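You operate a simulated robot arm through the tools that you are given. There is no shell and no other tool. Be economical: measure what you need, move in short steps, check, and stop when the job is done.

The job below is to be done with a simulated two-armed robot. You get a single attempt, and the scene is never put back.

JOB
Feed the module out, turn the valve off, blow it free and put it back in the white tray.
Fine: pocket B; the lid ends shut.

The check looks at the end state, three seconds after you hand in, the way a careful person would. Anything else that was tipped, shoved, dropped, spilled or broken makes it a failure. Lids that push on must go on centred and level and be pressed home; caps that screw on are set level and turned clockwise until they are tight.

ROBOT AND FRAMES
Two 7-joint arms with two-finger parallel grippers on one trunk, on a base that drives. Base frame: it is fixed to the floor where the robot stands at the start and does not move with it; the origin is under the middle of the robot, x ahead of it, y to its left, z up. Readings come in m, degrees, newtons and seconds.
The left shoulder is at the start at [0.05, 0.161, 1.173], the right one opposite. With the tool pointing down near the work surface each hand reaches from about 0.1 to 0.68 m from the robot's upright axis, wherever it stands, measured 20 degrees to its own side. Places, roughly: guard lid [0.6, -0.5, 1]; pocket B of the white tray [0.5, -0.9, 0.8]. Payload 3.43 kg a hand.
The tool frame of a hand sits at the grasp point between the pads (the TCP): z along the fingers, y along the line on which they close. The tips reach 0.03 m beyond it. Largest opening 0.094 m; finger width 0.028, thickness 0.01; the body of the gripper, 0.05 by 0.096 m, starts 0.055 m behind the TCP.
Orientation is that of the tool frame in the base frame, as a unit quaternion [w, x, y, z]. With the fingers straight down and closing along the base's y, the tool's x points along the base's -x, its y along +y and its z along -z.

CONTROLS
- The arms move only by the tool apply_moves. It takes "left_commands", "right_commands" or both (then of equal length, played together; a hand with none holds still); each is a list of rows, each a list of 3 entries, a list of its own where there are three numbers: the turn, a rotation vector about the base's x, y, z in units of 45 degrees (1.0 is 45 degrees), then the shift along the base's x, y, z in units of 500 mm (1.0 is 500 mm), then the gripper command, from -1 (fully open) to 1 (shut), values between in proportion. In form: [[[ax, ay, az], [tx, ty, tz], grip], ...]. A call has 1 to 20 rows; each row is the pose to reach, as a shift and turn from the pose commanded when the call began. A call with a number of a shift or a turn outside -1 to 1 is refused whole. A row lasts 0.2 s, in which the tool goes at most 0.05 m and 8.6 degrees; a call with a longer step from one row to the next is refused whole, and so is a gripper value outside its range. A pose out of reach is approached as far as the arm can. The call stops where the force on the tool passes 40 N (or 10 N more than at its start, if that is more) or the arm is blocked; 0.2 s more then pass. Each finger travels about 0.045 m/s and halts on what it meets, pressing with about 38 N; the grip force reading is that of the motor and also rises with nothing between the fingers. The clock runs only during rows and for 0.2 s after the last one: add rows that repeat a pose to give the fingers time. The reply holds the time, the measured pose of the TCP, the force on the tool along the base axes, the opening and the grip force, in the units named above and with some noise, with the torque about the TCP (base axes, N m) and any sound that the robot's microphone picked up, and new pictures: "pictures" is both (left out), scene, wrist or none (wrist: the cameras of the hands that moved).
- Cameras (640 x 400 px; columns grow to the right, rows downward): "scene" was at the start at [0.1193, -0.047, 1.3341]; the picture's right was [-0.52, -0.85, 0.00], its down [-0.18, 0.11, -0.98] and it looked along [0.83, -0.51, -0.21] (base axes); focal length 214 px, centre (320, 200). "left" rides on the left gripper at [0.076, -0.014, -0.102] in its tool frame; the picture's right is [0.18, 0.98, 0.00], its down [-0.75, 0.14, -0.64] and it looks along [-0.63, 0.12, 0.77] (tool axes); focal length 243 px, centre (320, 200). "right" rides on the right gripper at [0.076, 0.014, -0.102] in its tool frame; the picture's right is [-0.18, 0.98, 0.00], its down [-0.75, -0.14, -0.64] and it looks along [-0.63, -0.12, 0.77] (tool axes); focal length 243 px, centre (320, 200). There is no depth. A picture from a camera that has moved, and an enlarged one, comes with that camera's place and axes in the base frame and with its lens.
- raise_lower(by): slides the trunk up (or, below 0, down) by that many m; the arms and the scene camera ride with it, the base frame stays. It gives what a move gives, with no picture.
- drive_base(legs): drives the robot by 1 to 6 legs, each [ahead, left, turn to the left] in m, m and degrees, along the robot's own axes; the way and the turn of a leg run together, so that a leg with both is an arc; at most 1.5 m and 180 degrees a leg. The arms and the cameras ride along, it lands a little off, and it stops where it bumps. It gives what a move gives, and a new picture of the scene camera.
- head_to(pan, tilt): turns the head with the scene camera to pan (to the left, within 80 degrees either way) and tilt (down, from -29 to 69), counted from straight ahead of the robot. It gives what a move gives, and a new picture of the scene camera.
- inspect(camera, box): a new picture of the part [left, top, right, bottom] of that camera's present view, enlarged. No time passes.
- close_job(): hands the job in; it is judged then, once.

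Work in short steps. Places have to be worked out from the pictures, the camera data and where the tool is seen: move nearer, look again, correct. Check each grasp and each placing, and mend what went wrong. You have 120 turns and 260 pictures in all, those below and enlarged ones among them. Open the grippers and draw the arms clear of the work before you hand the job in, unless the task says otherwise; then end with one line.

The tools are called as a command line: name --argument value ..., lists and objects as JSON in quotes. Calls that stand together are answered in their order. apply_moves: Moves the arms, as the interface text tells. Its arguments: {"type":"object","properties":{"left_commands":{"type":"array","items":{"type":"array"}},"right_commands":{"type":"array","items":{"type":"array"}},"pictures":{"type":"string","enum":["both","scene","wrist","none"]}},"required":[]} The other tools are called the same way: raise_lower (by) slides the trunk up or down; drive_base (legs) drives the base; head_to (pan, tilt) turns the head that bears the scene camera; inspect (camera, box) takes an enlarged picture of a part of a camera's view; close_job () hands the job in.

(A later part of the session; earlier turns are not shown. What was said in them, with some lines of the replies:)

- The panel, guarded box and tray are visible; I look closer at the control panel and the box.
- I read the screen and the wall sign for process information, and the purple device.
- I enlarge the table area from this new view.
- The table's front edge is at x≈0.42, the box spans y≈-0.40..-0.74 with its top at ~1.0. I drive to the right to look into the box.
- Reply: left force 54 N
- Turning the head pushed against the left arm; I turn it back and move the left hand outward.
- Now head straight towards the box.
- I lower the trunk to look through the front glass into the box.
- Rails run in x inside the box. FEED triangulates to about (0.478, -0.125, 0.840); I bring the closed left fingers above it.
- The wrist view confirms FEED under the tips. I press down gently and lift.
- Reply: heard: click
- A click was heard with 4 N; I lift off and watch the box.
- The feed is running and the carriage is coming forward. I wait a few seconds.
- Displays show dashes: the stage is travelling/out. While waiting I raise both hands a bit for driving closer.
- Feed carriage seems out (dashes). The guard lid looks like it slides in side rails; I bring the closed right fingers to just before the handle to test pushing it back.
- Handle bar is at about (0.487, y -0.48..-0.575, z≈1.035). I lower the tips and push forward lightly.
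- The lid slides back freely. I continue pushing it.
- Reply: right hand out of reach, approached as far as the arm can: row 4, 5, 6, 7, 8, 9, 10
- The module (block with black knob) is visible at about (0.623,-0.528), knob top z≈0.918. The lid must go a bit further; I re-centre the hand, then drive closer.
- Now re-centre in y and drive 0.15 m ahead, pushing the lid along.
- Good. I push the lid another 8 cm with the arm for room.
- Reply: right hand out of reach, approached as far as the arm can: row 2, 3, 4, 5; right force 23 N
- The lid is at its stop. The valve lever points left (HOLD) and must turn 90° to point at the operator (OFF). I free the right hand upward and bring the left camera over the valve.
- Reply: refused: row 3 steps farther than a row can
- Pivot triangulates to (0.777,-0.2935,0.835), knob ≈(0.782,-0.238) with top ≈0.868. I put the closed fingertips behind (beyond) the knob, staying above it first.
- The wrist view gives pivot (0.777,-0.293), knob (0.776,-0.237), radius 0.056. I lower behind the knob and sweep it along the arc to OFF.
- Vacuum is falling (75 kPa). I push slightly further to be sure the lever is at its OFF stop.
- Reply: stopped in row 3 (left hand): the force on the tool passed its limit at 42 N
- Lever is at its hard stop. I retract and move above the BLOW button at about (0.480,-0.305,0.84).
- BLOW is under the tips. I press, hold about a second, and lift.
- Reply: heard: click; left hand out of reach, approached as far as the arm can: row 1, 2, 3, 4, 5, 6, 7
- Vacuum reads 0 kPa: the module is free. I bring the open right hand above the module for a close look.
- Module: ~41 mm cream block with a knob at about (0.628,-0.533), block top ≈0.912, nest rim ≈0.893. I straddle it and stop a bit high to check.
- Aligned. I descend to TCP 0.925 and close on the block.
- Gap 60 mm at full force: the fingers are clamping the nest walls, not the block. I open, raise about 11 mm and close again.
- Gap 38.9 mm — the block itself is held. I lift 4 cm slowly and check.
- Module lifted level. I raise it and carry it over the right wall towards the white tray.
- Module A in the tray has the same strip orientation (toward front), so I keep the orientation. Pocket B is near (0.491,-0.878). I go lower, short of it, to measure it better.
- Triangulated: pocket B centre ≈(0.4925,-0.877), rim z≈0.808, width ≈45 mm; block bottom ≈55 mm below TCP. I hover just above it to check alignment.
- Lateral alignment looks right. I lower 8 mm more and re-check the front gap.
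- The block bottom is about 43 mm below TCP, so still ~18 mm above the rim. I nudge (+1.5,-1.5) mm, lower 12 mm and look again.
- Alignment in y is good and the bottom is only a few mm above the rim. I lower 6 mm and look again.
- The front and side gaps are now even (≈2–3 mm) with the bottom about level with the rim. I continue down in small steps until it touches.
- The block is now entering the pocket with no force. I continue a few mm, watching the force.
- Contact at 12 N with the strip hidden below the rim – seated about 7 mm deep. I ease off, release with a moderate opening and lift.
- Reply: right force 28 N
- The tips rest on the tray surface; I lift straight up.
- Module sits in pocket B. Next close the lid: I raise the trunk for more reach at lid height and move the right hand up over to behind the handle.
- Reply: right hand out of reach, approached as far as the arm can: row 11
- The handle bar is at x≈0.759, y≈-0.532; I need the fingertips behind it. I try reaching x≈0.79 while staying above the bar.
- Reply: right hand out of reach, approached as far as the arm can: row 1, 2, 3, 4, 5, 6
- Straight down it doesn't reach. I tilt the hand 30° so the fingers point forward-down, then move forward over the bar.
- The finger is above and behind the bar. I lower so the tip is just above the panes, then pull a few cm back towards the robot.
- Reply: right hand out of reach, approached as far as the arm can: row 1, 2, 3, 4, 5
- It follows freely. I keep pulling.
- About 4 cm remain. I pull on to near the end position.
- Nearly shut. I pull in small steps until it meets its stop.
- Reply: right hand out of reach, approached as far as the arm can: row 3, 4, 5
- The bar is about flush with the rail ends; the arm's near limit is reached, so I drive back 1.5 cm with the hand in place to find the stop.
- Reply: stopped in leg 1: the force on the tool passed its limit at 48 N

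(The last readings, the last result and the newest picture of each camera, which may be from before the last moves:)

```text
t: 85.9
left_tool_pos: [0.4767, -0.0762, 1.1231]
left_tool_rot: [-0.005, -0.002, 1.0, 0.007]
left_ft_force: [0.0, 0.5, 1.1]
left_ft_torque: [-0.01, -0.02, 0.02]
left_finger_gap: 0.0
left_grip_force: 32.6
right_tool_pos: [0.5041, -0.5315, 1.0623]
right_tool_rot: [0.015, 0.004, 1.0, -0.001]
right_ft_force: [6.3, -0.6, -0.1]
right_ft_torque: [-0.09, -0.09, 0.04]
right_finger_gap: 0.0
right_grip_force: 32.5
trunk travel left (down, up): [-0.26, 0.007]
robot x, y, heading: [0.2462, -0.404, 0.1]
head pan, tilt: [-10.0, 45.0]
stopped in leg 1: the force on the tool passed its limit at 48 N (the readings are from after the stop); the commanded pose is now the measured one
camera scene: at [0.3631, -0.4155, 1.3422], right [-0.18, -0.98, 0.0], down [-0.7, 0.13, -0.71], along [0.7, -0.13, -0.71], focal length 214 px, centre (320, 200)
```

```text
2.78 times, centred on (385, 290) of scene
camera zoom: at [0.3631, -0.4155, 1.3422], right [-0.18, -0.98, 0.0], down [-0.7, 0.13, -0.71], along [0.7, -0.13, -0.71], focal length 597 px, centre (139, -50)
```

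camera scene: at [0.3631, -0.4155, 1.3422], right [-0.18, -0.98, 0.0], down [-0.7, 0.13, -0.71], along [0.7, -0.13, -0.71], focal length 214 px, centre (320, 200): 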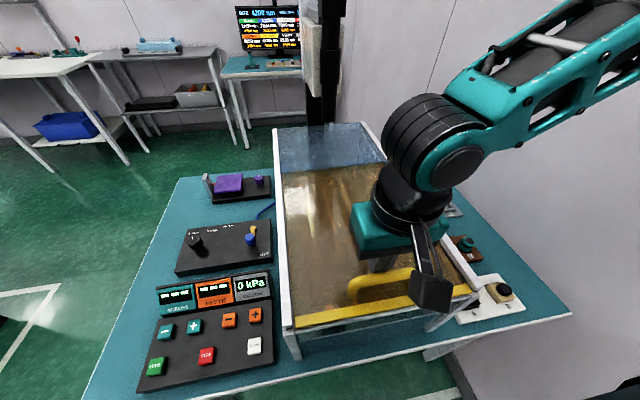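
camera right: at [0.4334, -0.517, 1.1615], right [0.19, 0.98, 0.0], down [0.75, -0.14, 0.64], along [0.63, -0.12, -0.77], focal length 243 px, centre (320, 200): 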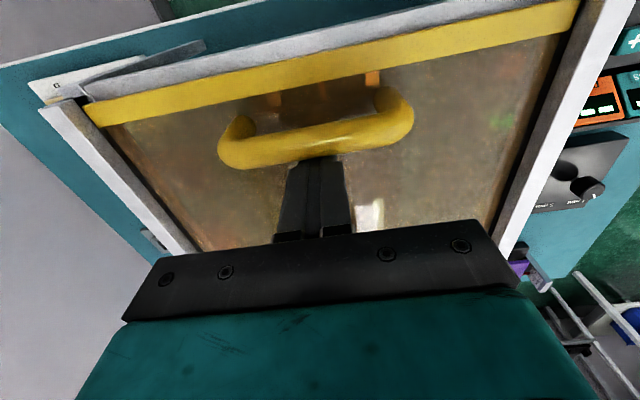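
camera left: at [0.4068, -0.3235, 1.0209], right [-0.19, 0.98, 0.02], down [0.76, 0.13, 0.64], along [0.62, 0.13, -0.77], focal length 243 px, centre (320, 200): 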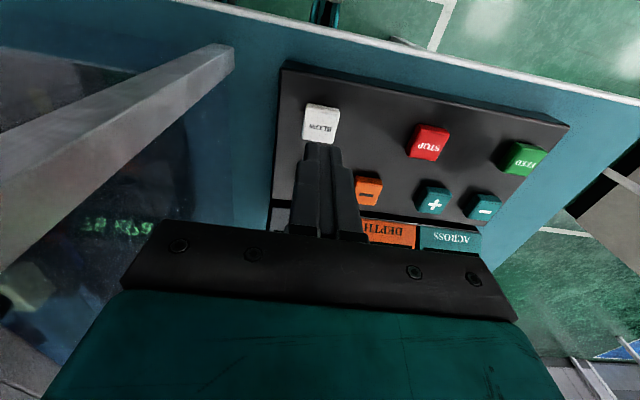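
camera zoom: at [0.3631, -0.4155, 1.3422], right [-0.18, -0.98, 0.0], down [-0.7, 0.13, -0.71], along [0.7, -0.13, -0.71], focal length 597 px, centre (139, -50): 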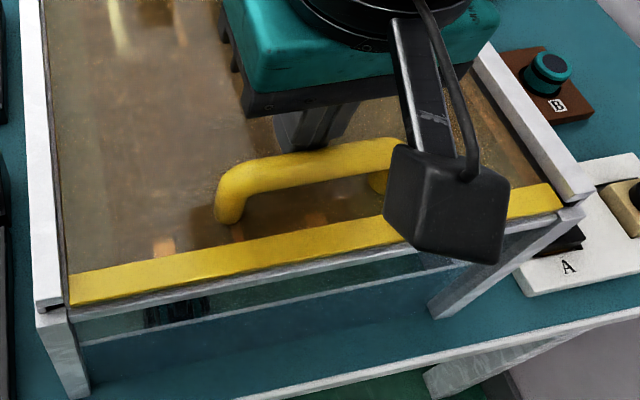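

Lid hit its stop: it's shut. I move the hand slightly forward and up, clear of the handle.

apply_moves --right_commands '[[[0, 0, 0], [0.02, 0, 0], 1], [[0, 0, 0], [0.02, 0, 0.08], 1], [[0, 0, 0], [0.02, 0, 0.16], 1], [[0, 0, 0], [0.0, -0.06, 0.22], 1], [[0, 0, 0], [0.0, -0.14, 0.26], 1], [[0, 0, 0], [0.0, -0.22, 0.28], 1]]' --pictures "both"

inspect --camera "scene" --box '[430, 230, 570, 330]'

inspect --camera "scene" --box '[270, 220, 500, 360]'

```text
t: 87.3
left_tool_pos: [0.4758, -0.0773, 1.1235]
left_tool_rot: [-0.005, -0.003, 1.0, 0.008]
left_ft_force: [0.6, -0.1, 0.2]
left_ft_torque: [-0.03, 0.02, -0.02]
left_finger_gap: 0.0001
left_grip_force: 33.0
right_tool_pos: [0.502, -0.6428, 1.2023]
right_tool_rot: [0.013, 0.002, 1.0, 0.001]
right_ft_force: [-0.8, -0.1, 0.4]
right_ft_torque: [-0.03, 0.02, 0.01]
right_finger_gap: 0.0001
right_grip_force: 32.8
trunk travel left (down, up): [-0.26, 0.007]
robot x, y, heading: [0.2394, -0.4062, -0.4]
head pan, tilt: [-10.0, 45.0]
camera scene: at [0.3621, -0.4164, 1.3423], right [-0.18, -0.98, 0.0], down [-0.7, 0.13, -0.71], along [0.7, -0.13, -0.71], focal length 214 px, centre (320, 200)
camera right: at [0.4225, -0.6272, 1.3026], right [0.19, 0.98, 0.01], down [0.74, -0.15, 0.66], along [0.65, -0.12, -0.75], focal length 243 px, centre (320, 200)
```

scene: 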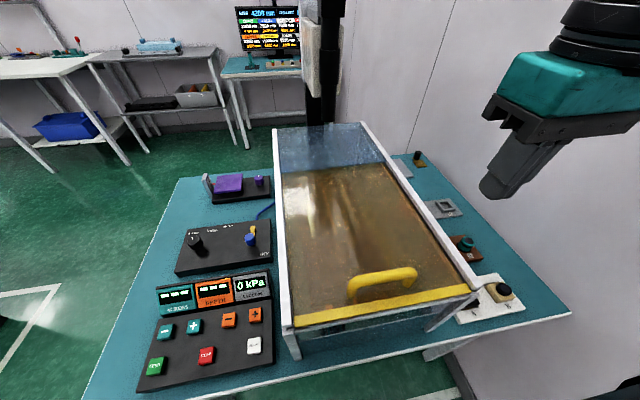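
right: 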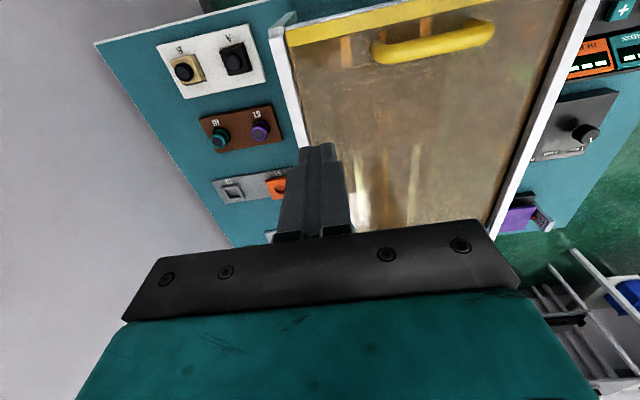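

```text
4.00 times, centred on (500, 280) of scene
camera zoom: at [0.3621, -0.4164, 1.3423], right [-0.18, -0.98, 0.0], down [-0.7, 0.13, -0.71], along [0.7, -0.13, -0.71], focal length 858 px, centre (-400, -120)
```

zoom: 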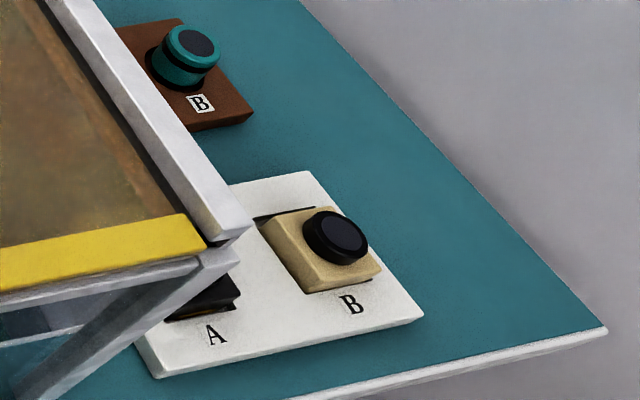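

```text
2.78 times, centred on (385, 290) of scene
camera zoom: at [0.3621, -0.4164, 1.3423], right [-0.18, -0.98, 0.0], down [-0.7, 0.13, -0.71], along [0.7, -0.13, -0.71], focal length 597 px, centre (139, -50)
```

zoom: 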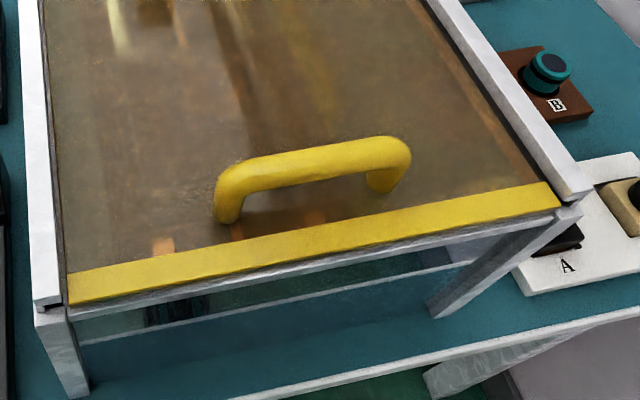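

Lid is shut. I take a closer look at how the module sits in pocket B with the right wrist camera.

apply_moves --right_commands '[[[0, 0, 0], [-0.04, -0.08, 0.02], 1], [[0, 0, 0], [-0.08, -0.16, 0.02], 1], [[0, 0, 0], [-0.1, -0.24, 0], 1], [[0, 0, 0], [-0.11, -0.32, -0.02], 1], [[0, 0, 0], [-0.12, -0.4, -0.06], 1], [[0, 0, 0], [-0.12, -0.44, -0.12], 1], [[0, 0, 0], [-0.12, -0.44, -0.2], 1], [[0, 0, 0], [-0.12, -0.44, -0.28], 1], [[0, 0, 0], [-0.12, -0.44, -0.36], 1], [[0, 0, 0], [-0.12, -0.44, -0.42], 1]]' --pictures "wrist"

inspect --camera "right" --box '[240, 60, 440, 185]'

```text
t: 89.5
left_tool_pos: [0.4765, -0.0782, 1.122]
left_tool_rot: [-0.005, -0.001, 1.0, 0.007]
left_ft_force: [0.1, 0.0, 0.4]
left_ft_torque: [0.01, -0.04, 0.02]
left_finger_gap: 0.0001
left_grip_force: 33.3
right_tool_pos: [0.4418, -0.8601, 0.9894]
right_tool_rot: [0.013, 0.004, 1.0, -0.001]
right_ft_force: [-0.7, 0.7, -0.2]
right_ft_torque: [-0.03, 0.0, 0.02]
right_finger_gap: 0.0002
right_grip_force: 32.8
trunk travel left (down, up): [-0.26, 0.007]
robot x, y, heading: [0.2447, -0.3999, 0.0]
head pan, tilt: [-10.0, 45.0]
camera right: at [0.3617, -0.8453, 1.0904], right [0.19, 0.98, 0.01], down [0.73, -0.15, 0.66], along [0.65, -0.12, -0.75], focal length 243 px, centre (320, 200)
```

right: 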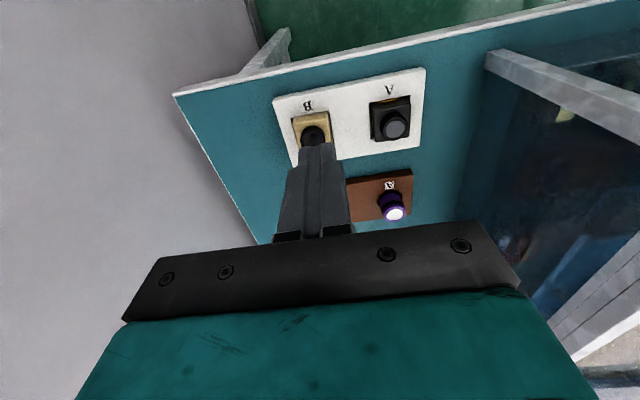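

```text
3.20 times, centred on (340, 122) of right
camera zoom: at [0.3617, -0.8453, 1.0904], right [0.19, 0.98, 0.01], down [0.73, -0.15, 0.66], along [0.65, -0.12, -0.75], focal length 776 px, centre (256, 448)
```

zoom: 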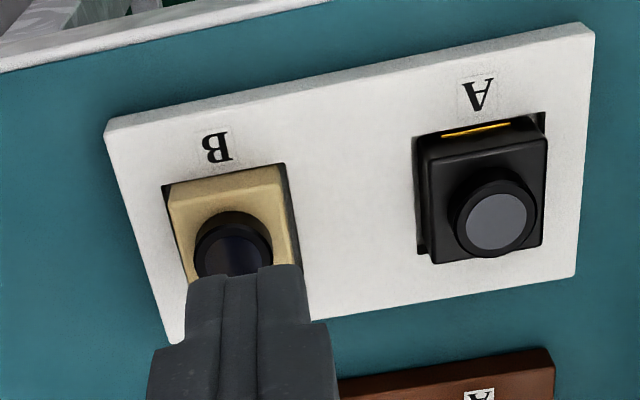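

I shift sideways so the fingers don't cover it.

apply_moves --right_commands '[[[0, 0, 0], [0, 0.06, 0], 1], [[0, 0, 0], [0, 0.1, 0], 1], [[0, 0, 0], [0, 0.1, -0.06], 1], [[0, 0, 0], [0, 0.1, -0.1], 1]]' --pictures "none"

inspect --camera "right" --box '[210, 40, 410, 165]'

```text
t: 90.5
left_tool_pos: [0.4773, -0.0761, 1.1229]
left_tool_rot: [-0.006, -0.001, 1.0, 0.006]
left_ft_force: [-0.1, -0.3, 0.0]
left_ft_torque: [-0.02, -0.01, -0.01]
left_finger_gap: 0.0001
left_grip_force: 32.7
right_tool_pos: [0.4404, -0.8095, 0.9423]
right_tool_rot: [0.013, 0.004, 1.0, 0.0]
right_ft_force: [0.0, -0.4, 0.0]
right_ft_torque: [0.0, 0.01, -0.03]
right_finger_gap: 0.0002
right_grip_force: 32.7
trunk travel left (down, up): [-0.26, 0.007]
robot x, y, heading: [0.2398, -0.4023, 0.1]
head pan, tilt: [-10.0, 45.0]
```

```text
3.20 times, centred on (310, 102) of right
camera zoom: at [0.3616, -0.7943, 1.0424], right [0.19, 0.98, 0.01], down [0.74, -0.15, 0.66], along [0.65, -0.12, -0.75], focal length 776 px, centre (352, 512)
```

zoom: 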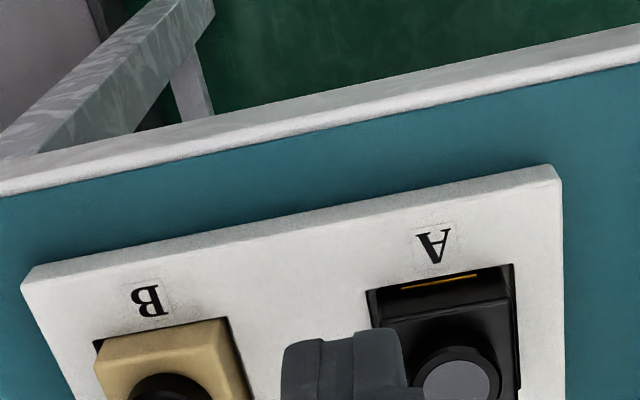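

The module sits flat inside pocket B (front edge below the rim, gaps at the sides and rear), tray undisturbed. I open both grippers, raise the right hand and back away.

apply_moves --left_commands '[[[0, 0, 0], [0, 0, 0.04], -1], [[0, 0, 0], [0, 0, 0.08], -1], [[0, 0, 0], [0, 0, 0.08], -1], [[0, 0, 0], [0, 0, 0.08], -1], [[0, 0, 0], [0, 0, 0.08], -1], [[0, 0, 0], [0, 0, 0.08], -1], [[0, 0, 0], [0, 0, 0.08], -1]]' --right_commands '[[[0, 0, 0], [0, 0, 0.08], 1], [[0, 0, 0], [0, 0, 0.16], 1], [[0, 0, 0], [0, 0, 0.24], -1], [[0, 0, 0], [0, 0, 0.32], -1], [[0, 0, 0], [0, 0, 0.4], -1], [[0, 0, 0], [0, 0, 0.48], -1], [[0, 0, 0], [0, 0, 0.48], -1]]' --pictures "none"

drive_base --legs '[[-0.2, 0, 0]]'

head_to --pan -30 --tilt 35

inspect --camera "scene" --box '[200, 120, 440, 270]'

```text
t: 92.1
left_tool_pos: [0.4779, -0.077, 1.163]
left_tool_rot: [-0.005, -0.002, 1.0, 0.007]
left_ft_force: [0.1, 0.8, -0.3]
left_ft_torque: [0.03, -0.01, 0.02]
left_finger_gap: 0.094
left_grip_force: 0.0
right_tool_pos: [0.4407, -0.8105, 1.1807]
right_tool_rot: [0.013, 0.003, 1.0, 0.001]
right_ft_force: [-0.1, -0.4, -1.2]
right_ft_torque: [-0.01, -0.01, -0.02]
right_finger_gap: 0.0938
right_grip_force: 0.2
trunk travel left (down, up): [-0.26, 0.007]
robot x, y, heading: [0.2424, -0.4037, -0.1]
head pan, tilt: [-10.0, 45.0]
```

```text
t: 93.7
left_tool_pos: [0.2768, -0.0758, 1.163]
left_tool_rot: [-0.004, -0.002, 1.0, 0.007]
left_ft_force: [-0.6, 0.3, 0.3]
left_ft_torque: [0.04, -0.02, 0.02]
left_finger_gap: 0.0939
left_grip_force: 0.0
right_tool_pos: [0.2414, -0.8101, 1.182]
right_tool_rot: [0.015, 0.002, 1.0, 0.0]
right_ft_force: [-0.3, 0.9, -0.1]
right_ft_torque: [-0.04, -0.01, -0.02]
right_finger_gap: 0.094
right_grip_force: 0.0
trunk travel left (down, up): [-0.26, 0.007]
robot x, y, heading: [0.0441, -0.4011, -0.1]
head pan, tilt: [-10.0, 45.0]
camera scene: at [0.1622, -0.4145, 1.3424], right [-0.18, -0.98, 0.0], down [-0.7, 0.12, -0.71], along [0.7, -0.12, -0.71], focal length 214 px, centre (320, 200)
```

scene: 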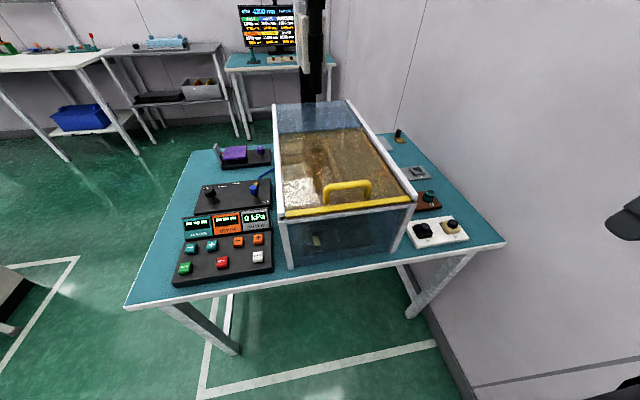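

```text
t: 94.6
left_tool_pos: [0.2768, -0.0751, 1.1624]
left_tool_rot: [-0.006, -0.002, 1.0, 0.006]
left_ft_force: [-0.5, -0.4, 0.4]
left_ft_torque: [0.02, -0.02, 0.0]
left_finger_gap: 0.0939
left_grip_force: 0.0
right_tool_pos: [0.2419, -0.8092, 1.1805]
right_tool_rot: [0.013, 0.003, 1.0, -0.001]
right_ft_force: [-0.3, 0.0, 0.0]
right_ft_torque: [0.04, -0.01, -0.01]
right_finger_gap: 0.094
right_grip_force: 0.0
trunk travel left (down, up): [-0.26, 0.007]
robot x, y, heading: [0.042, -0.4023, -0.2]
head pan, tilt: [-30.0, 35.0]
camera scene: at [0.1591, -0.4444, 1.357], right [-0.5, -0.87, 0.0], down [-0.5, 0.29, -0.82], along [0.71, -0.41, -0.57], focal length 214 px, centre (320, 200)
```

scene: 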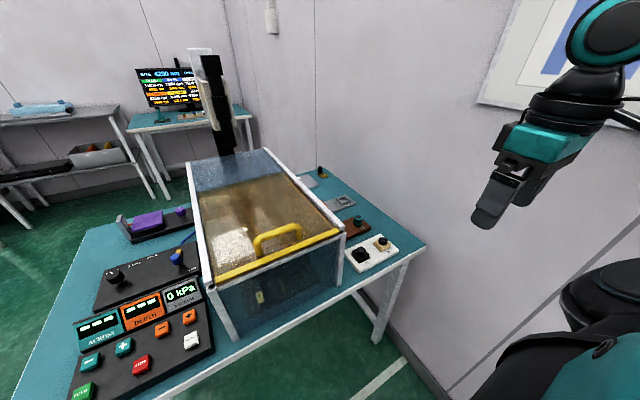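

```text
2.67 times, centred on (320, 195) of scene
camera zoom: at [0.1591, -0.4444, 1.357], right [-0.5, -0.87, 0.0], down [-0.5, 0.29, -0.82], along [0.71, -0.41, -0.57], focal length 572 px, centre (320, 213)
```

zoom: 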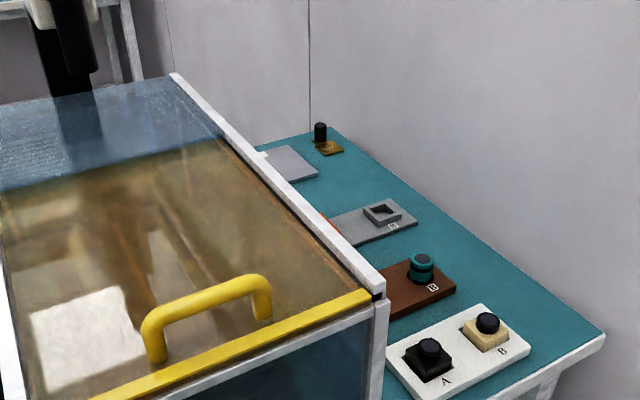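

inspect --camera "scene" --box '[340, 225, 410, 275]'

```text
8.00 times, centred on (375, 250) of scene
camera zoom: at [0.1591, -0.4444, 1.357], right [-0.5, -0.87, 0.0], down [-0.5, 0.29, -0.82], along [0.71, -0.41, -0.57], focal length 1716 px, centre (-120, -200)
```

zoom: 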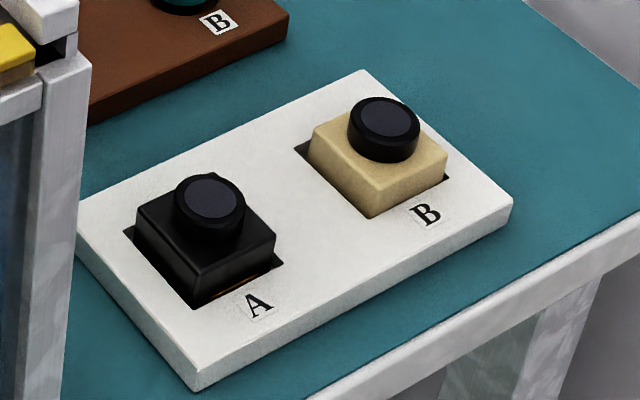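

The close-up shows the module level in pocket B at the same height as its neighbour in A. The lid is shut, the valve is off, vacuum reads 0 kPa, and both arms are clear, so I hand the job in.

close_job

```text
The job is handed in.
```

The module was fed out, the valve turned to OFF, the module blown free and set level in pocket B of the white tray, and the guard lid slid shut; I handed the job in with both grippers open and the arms clear.
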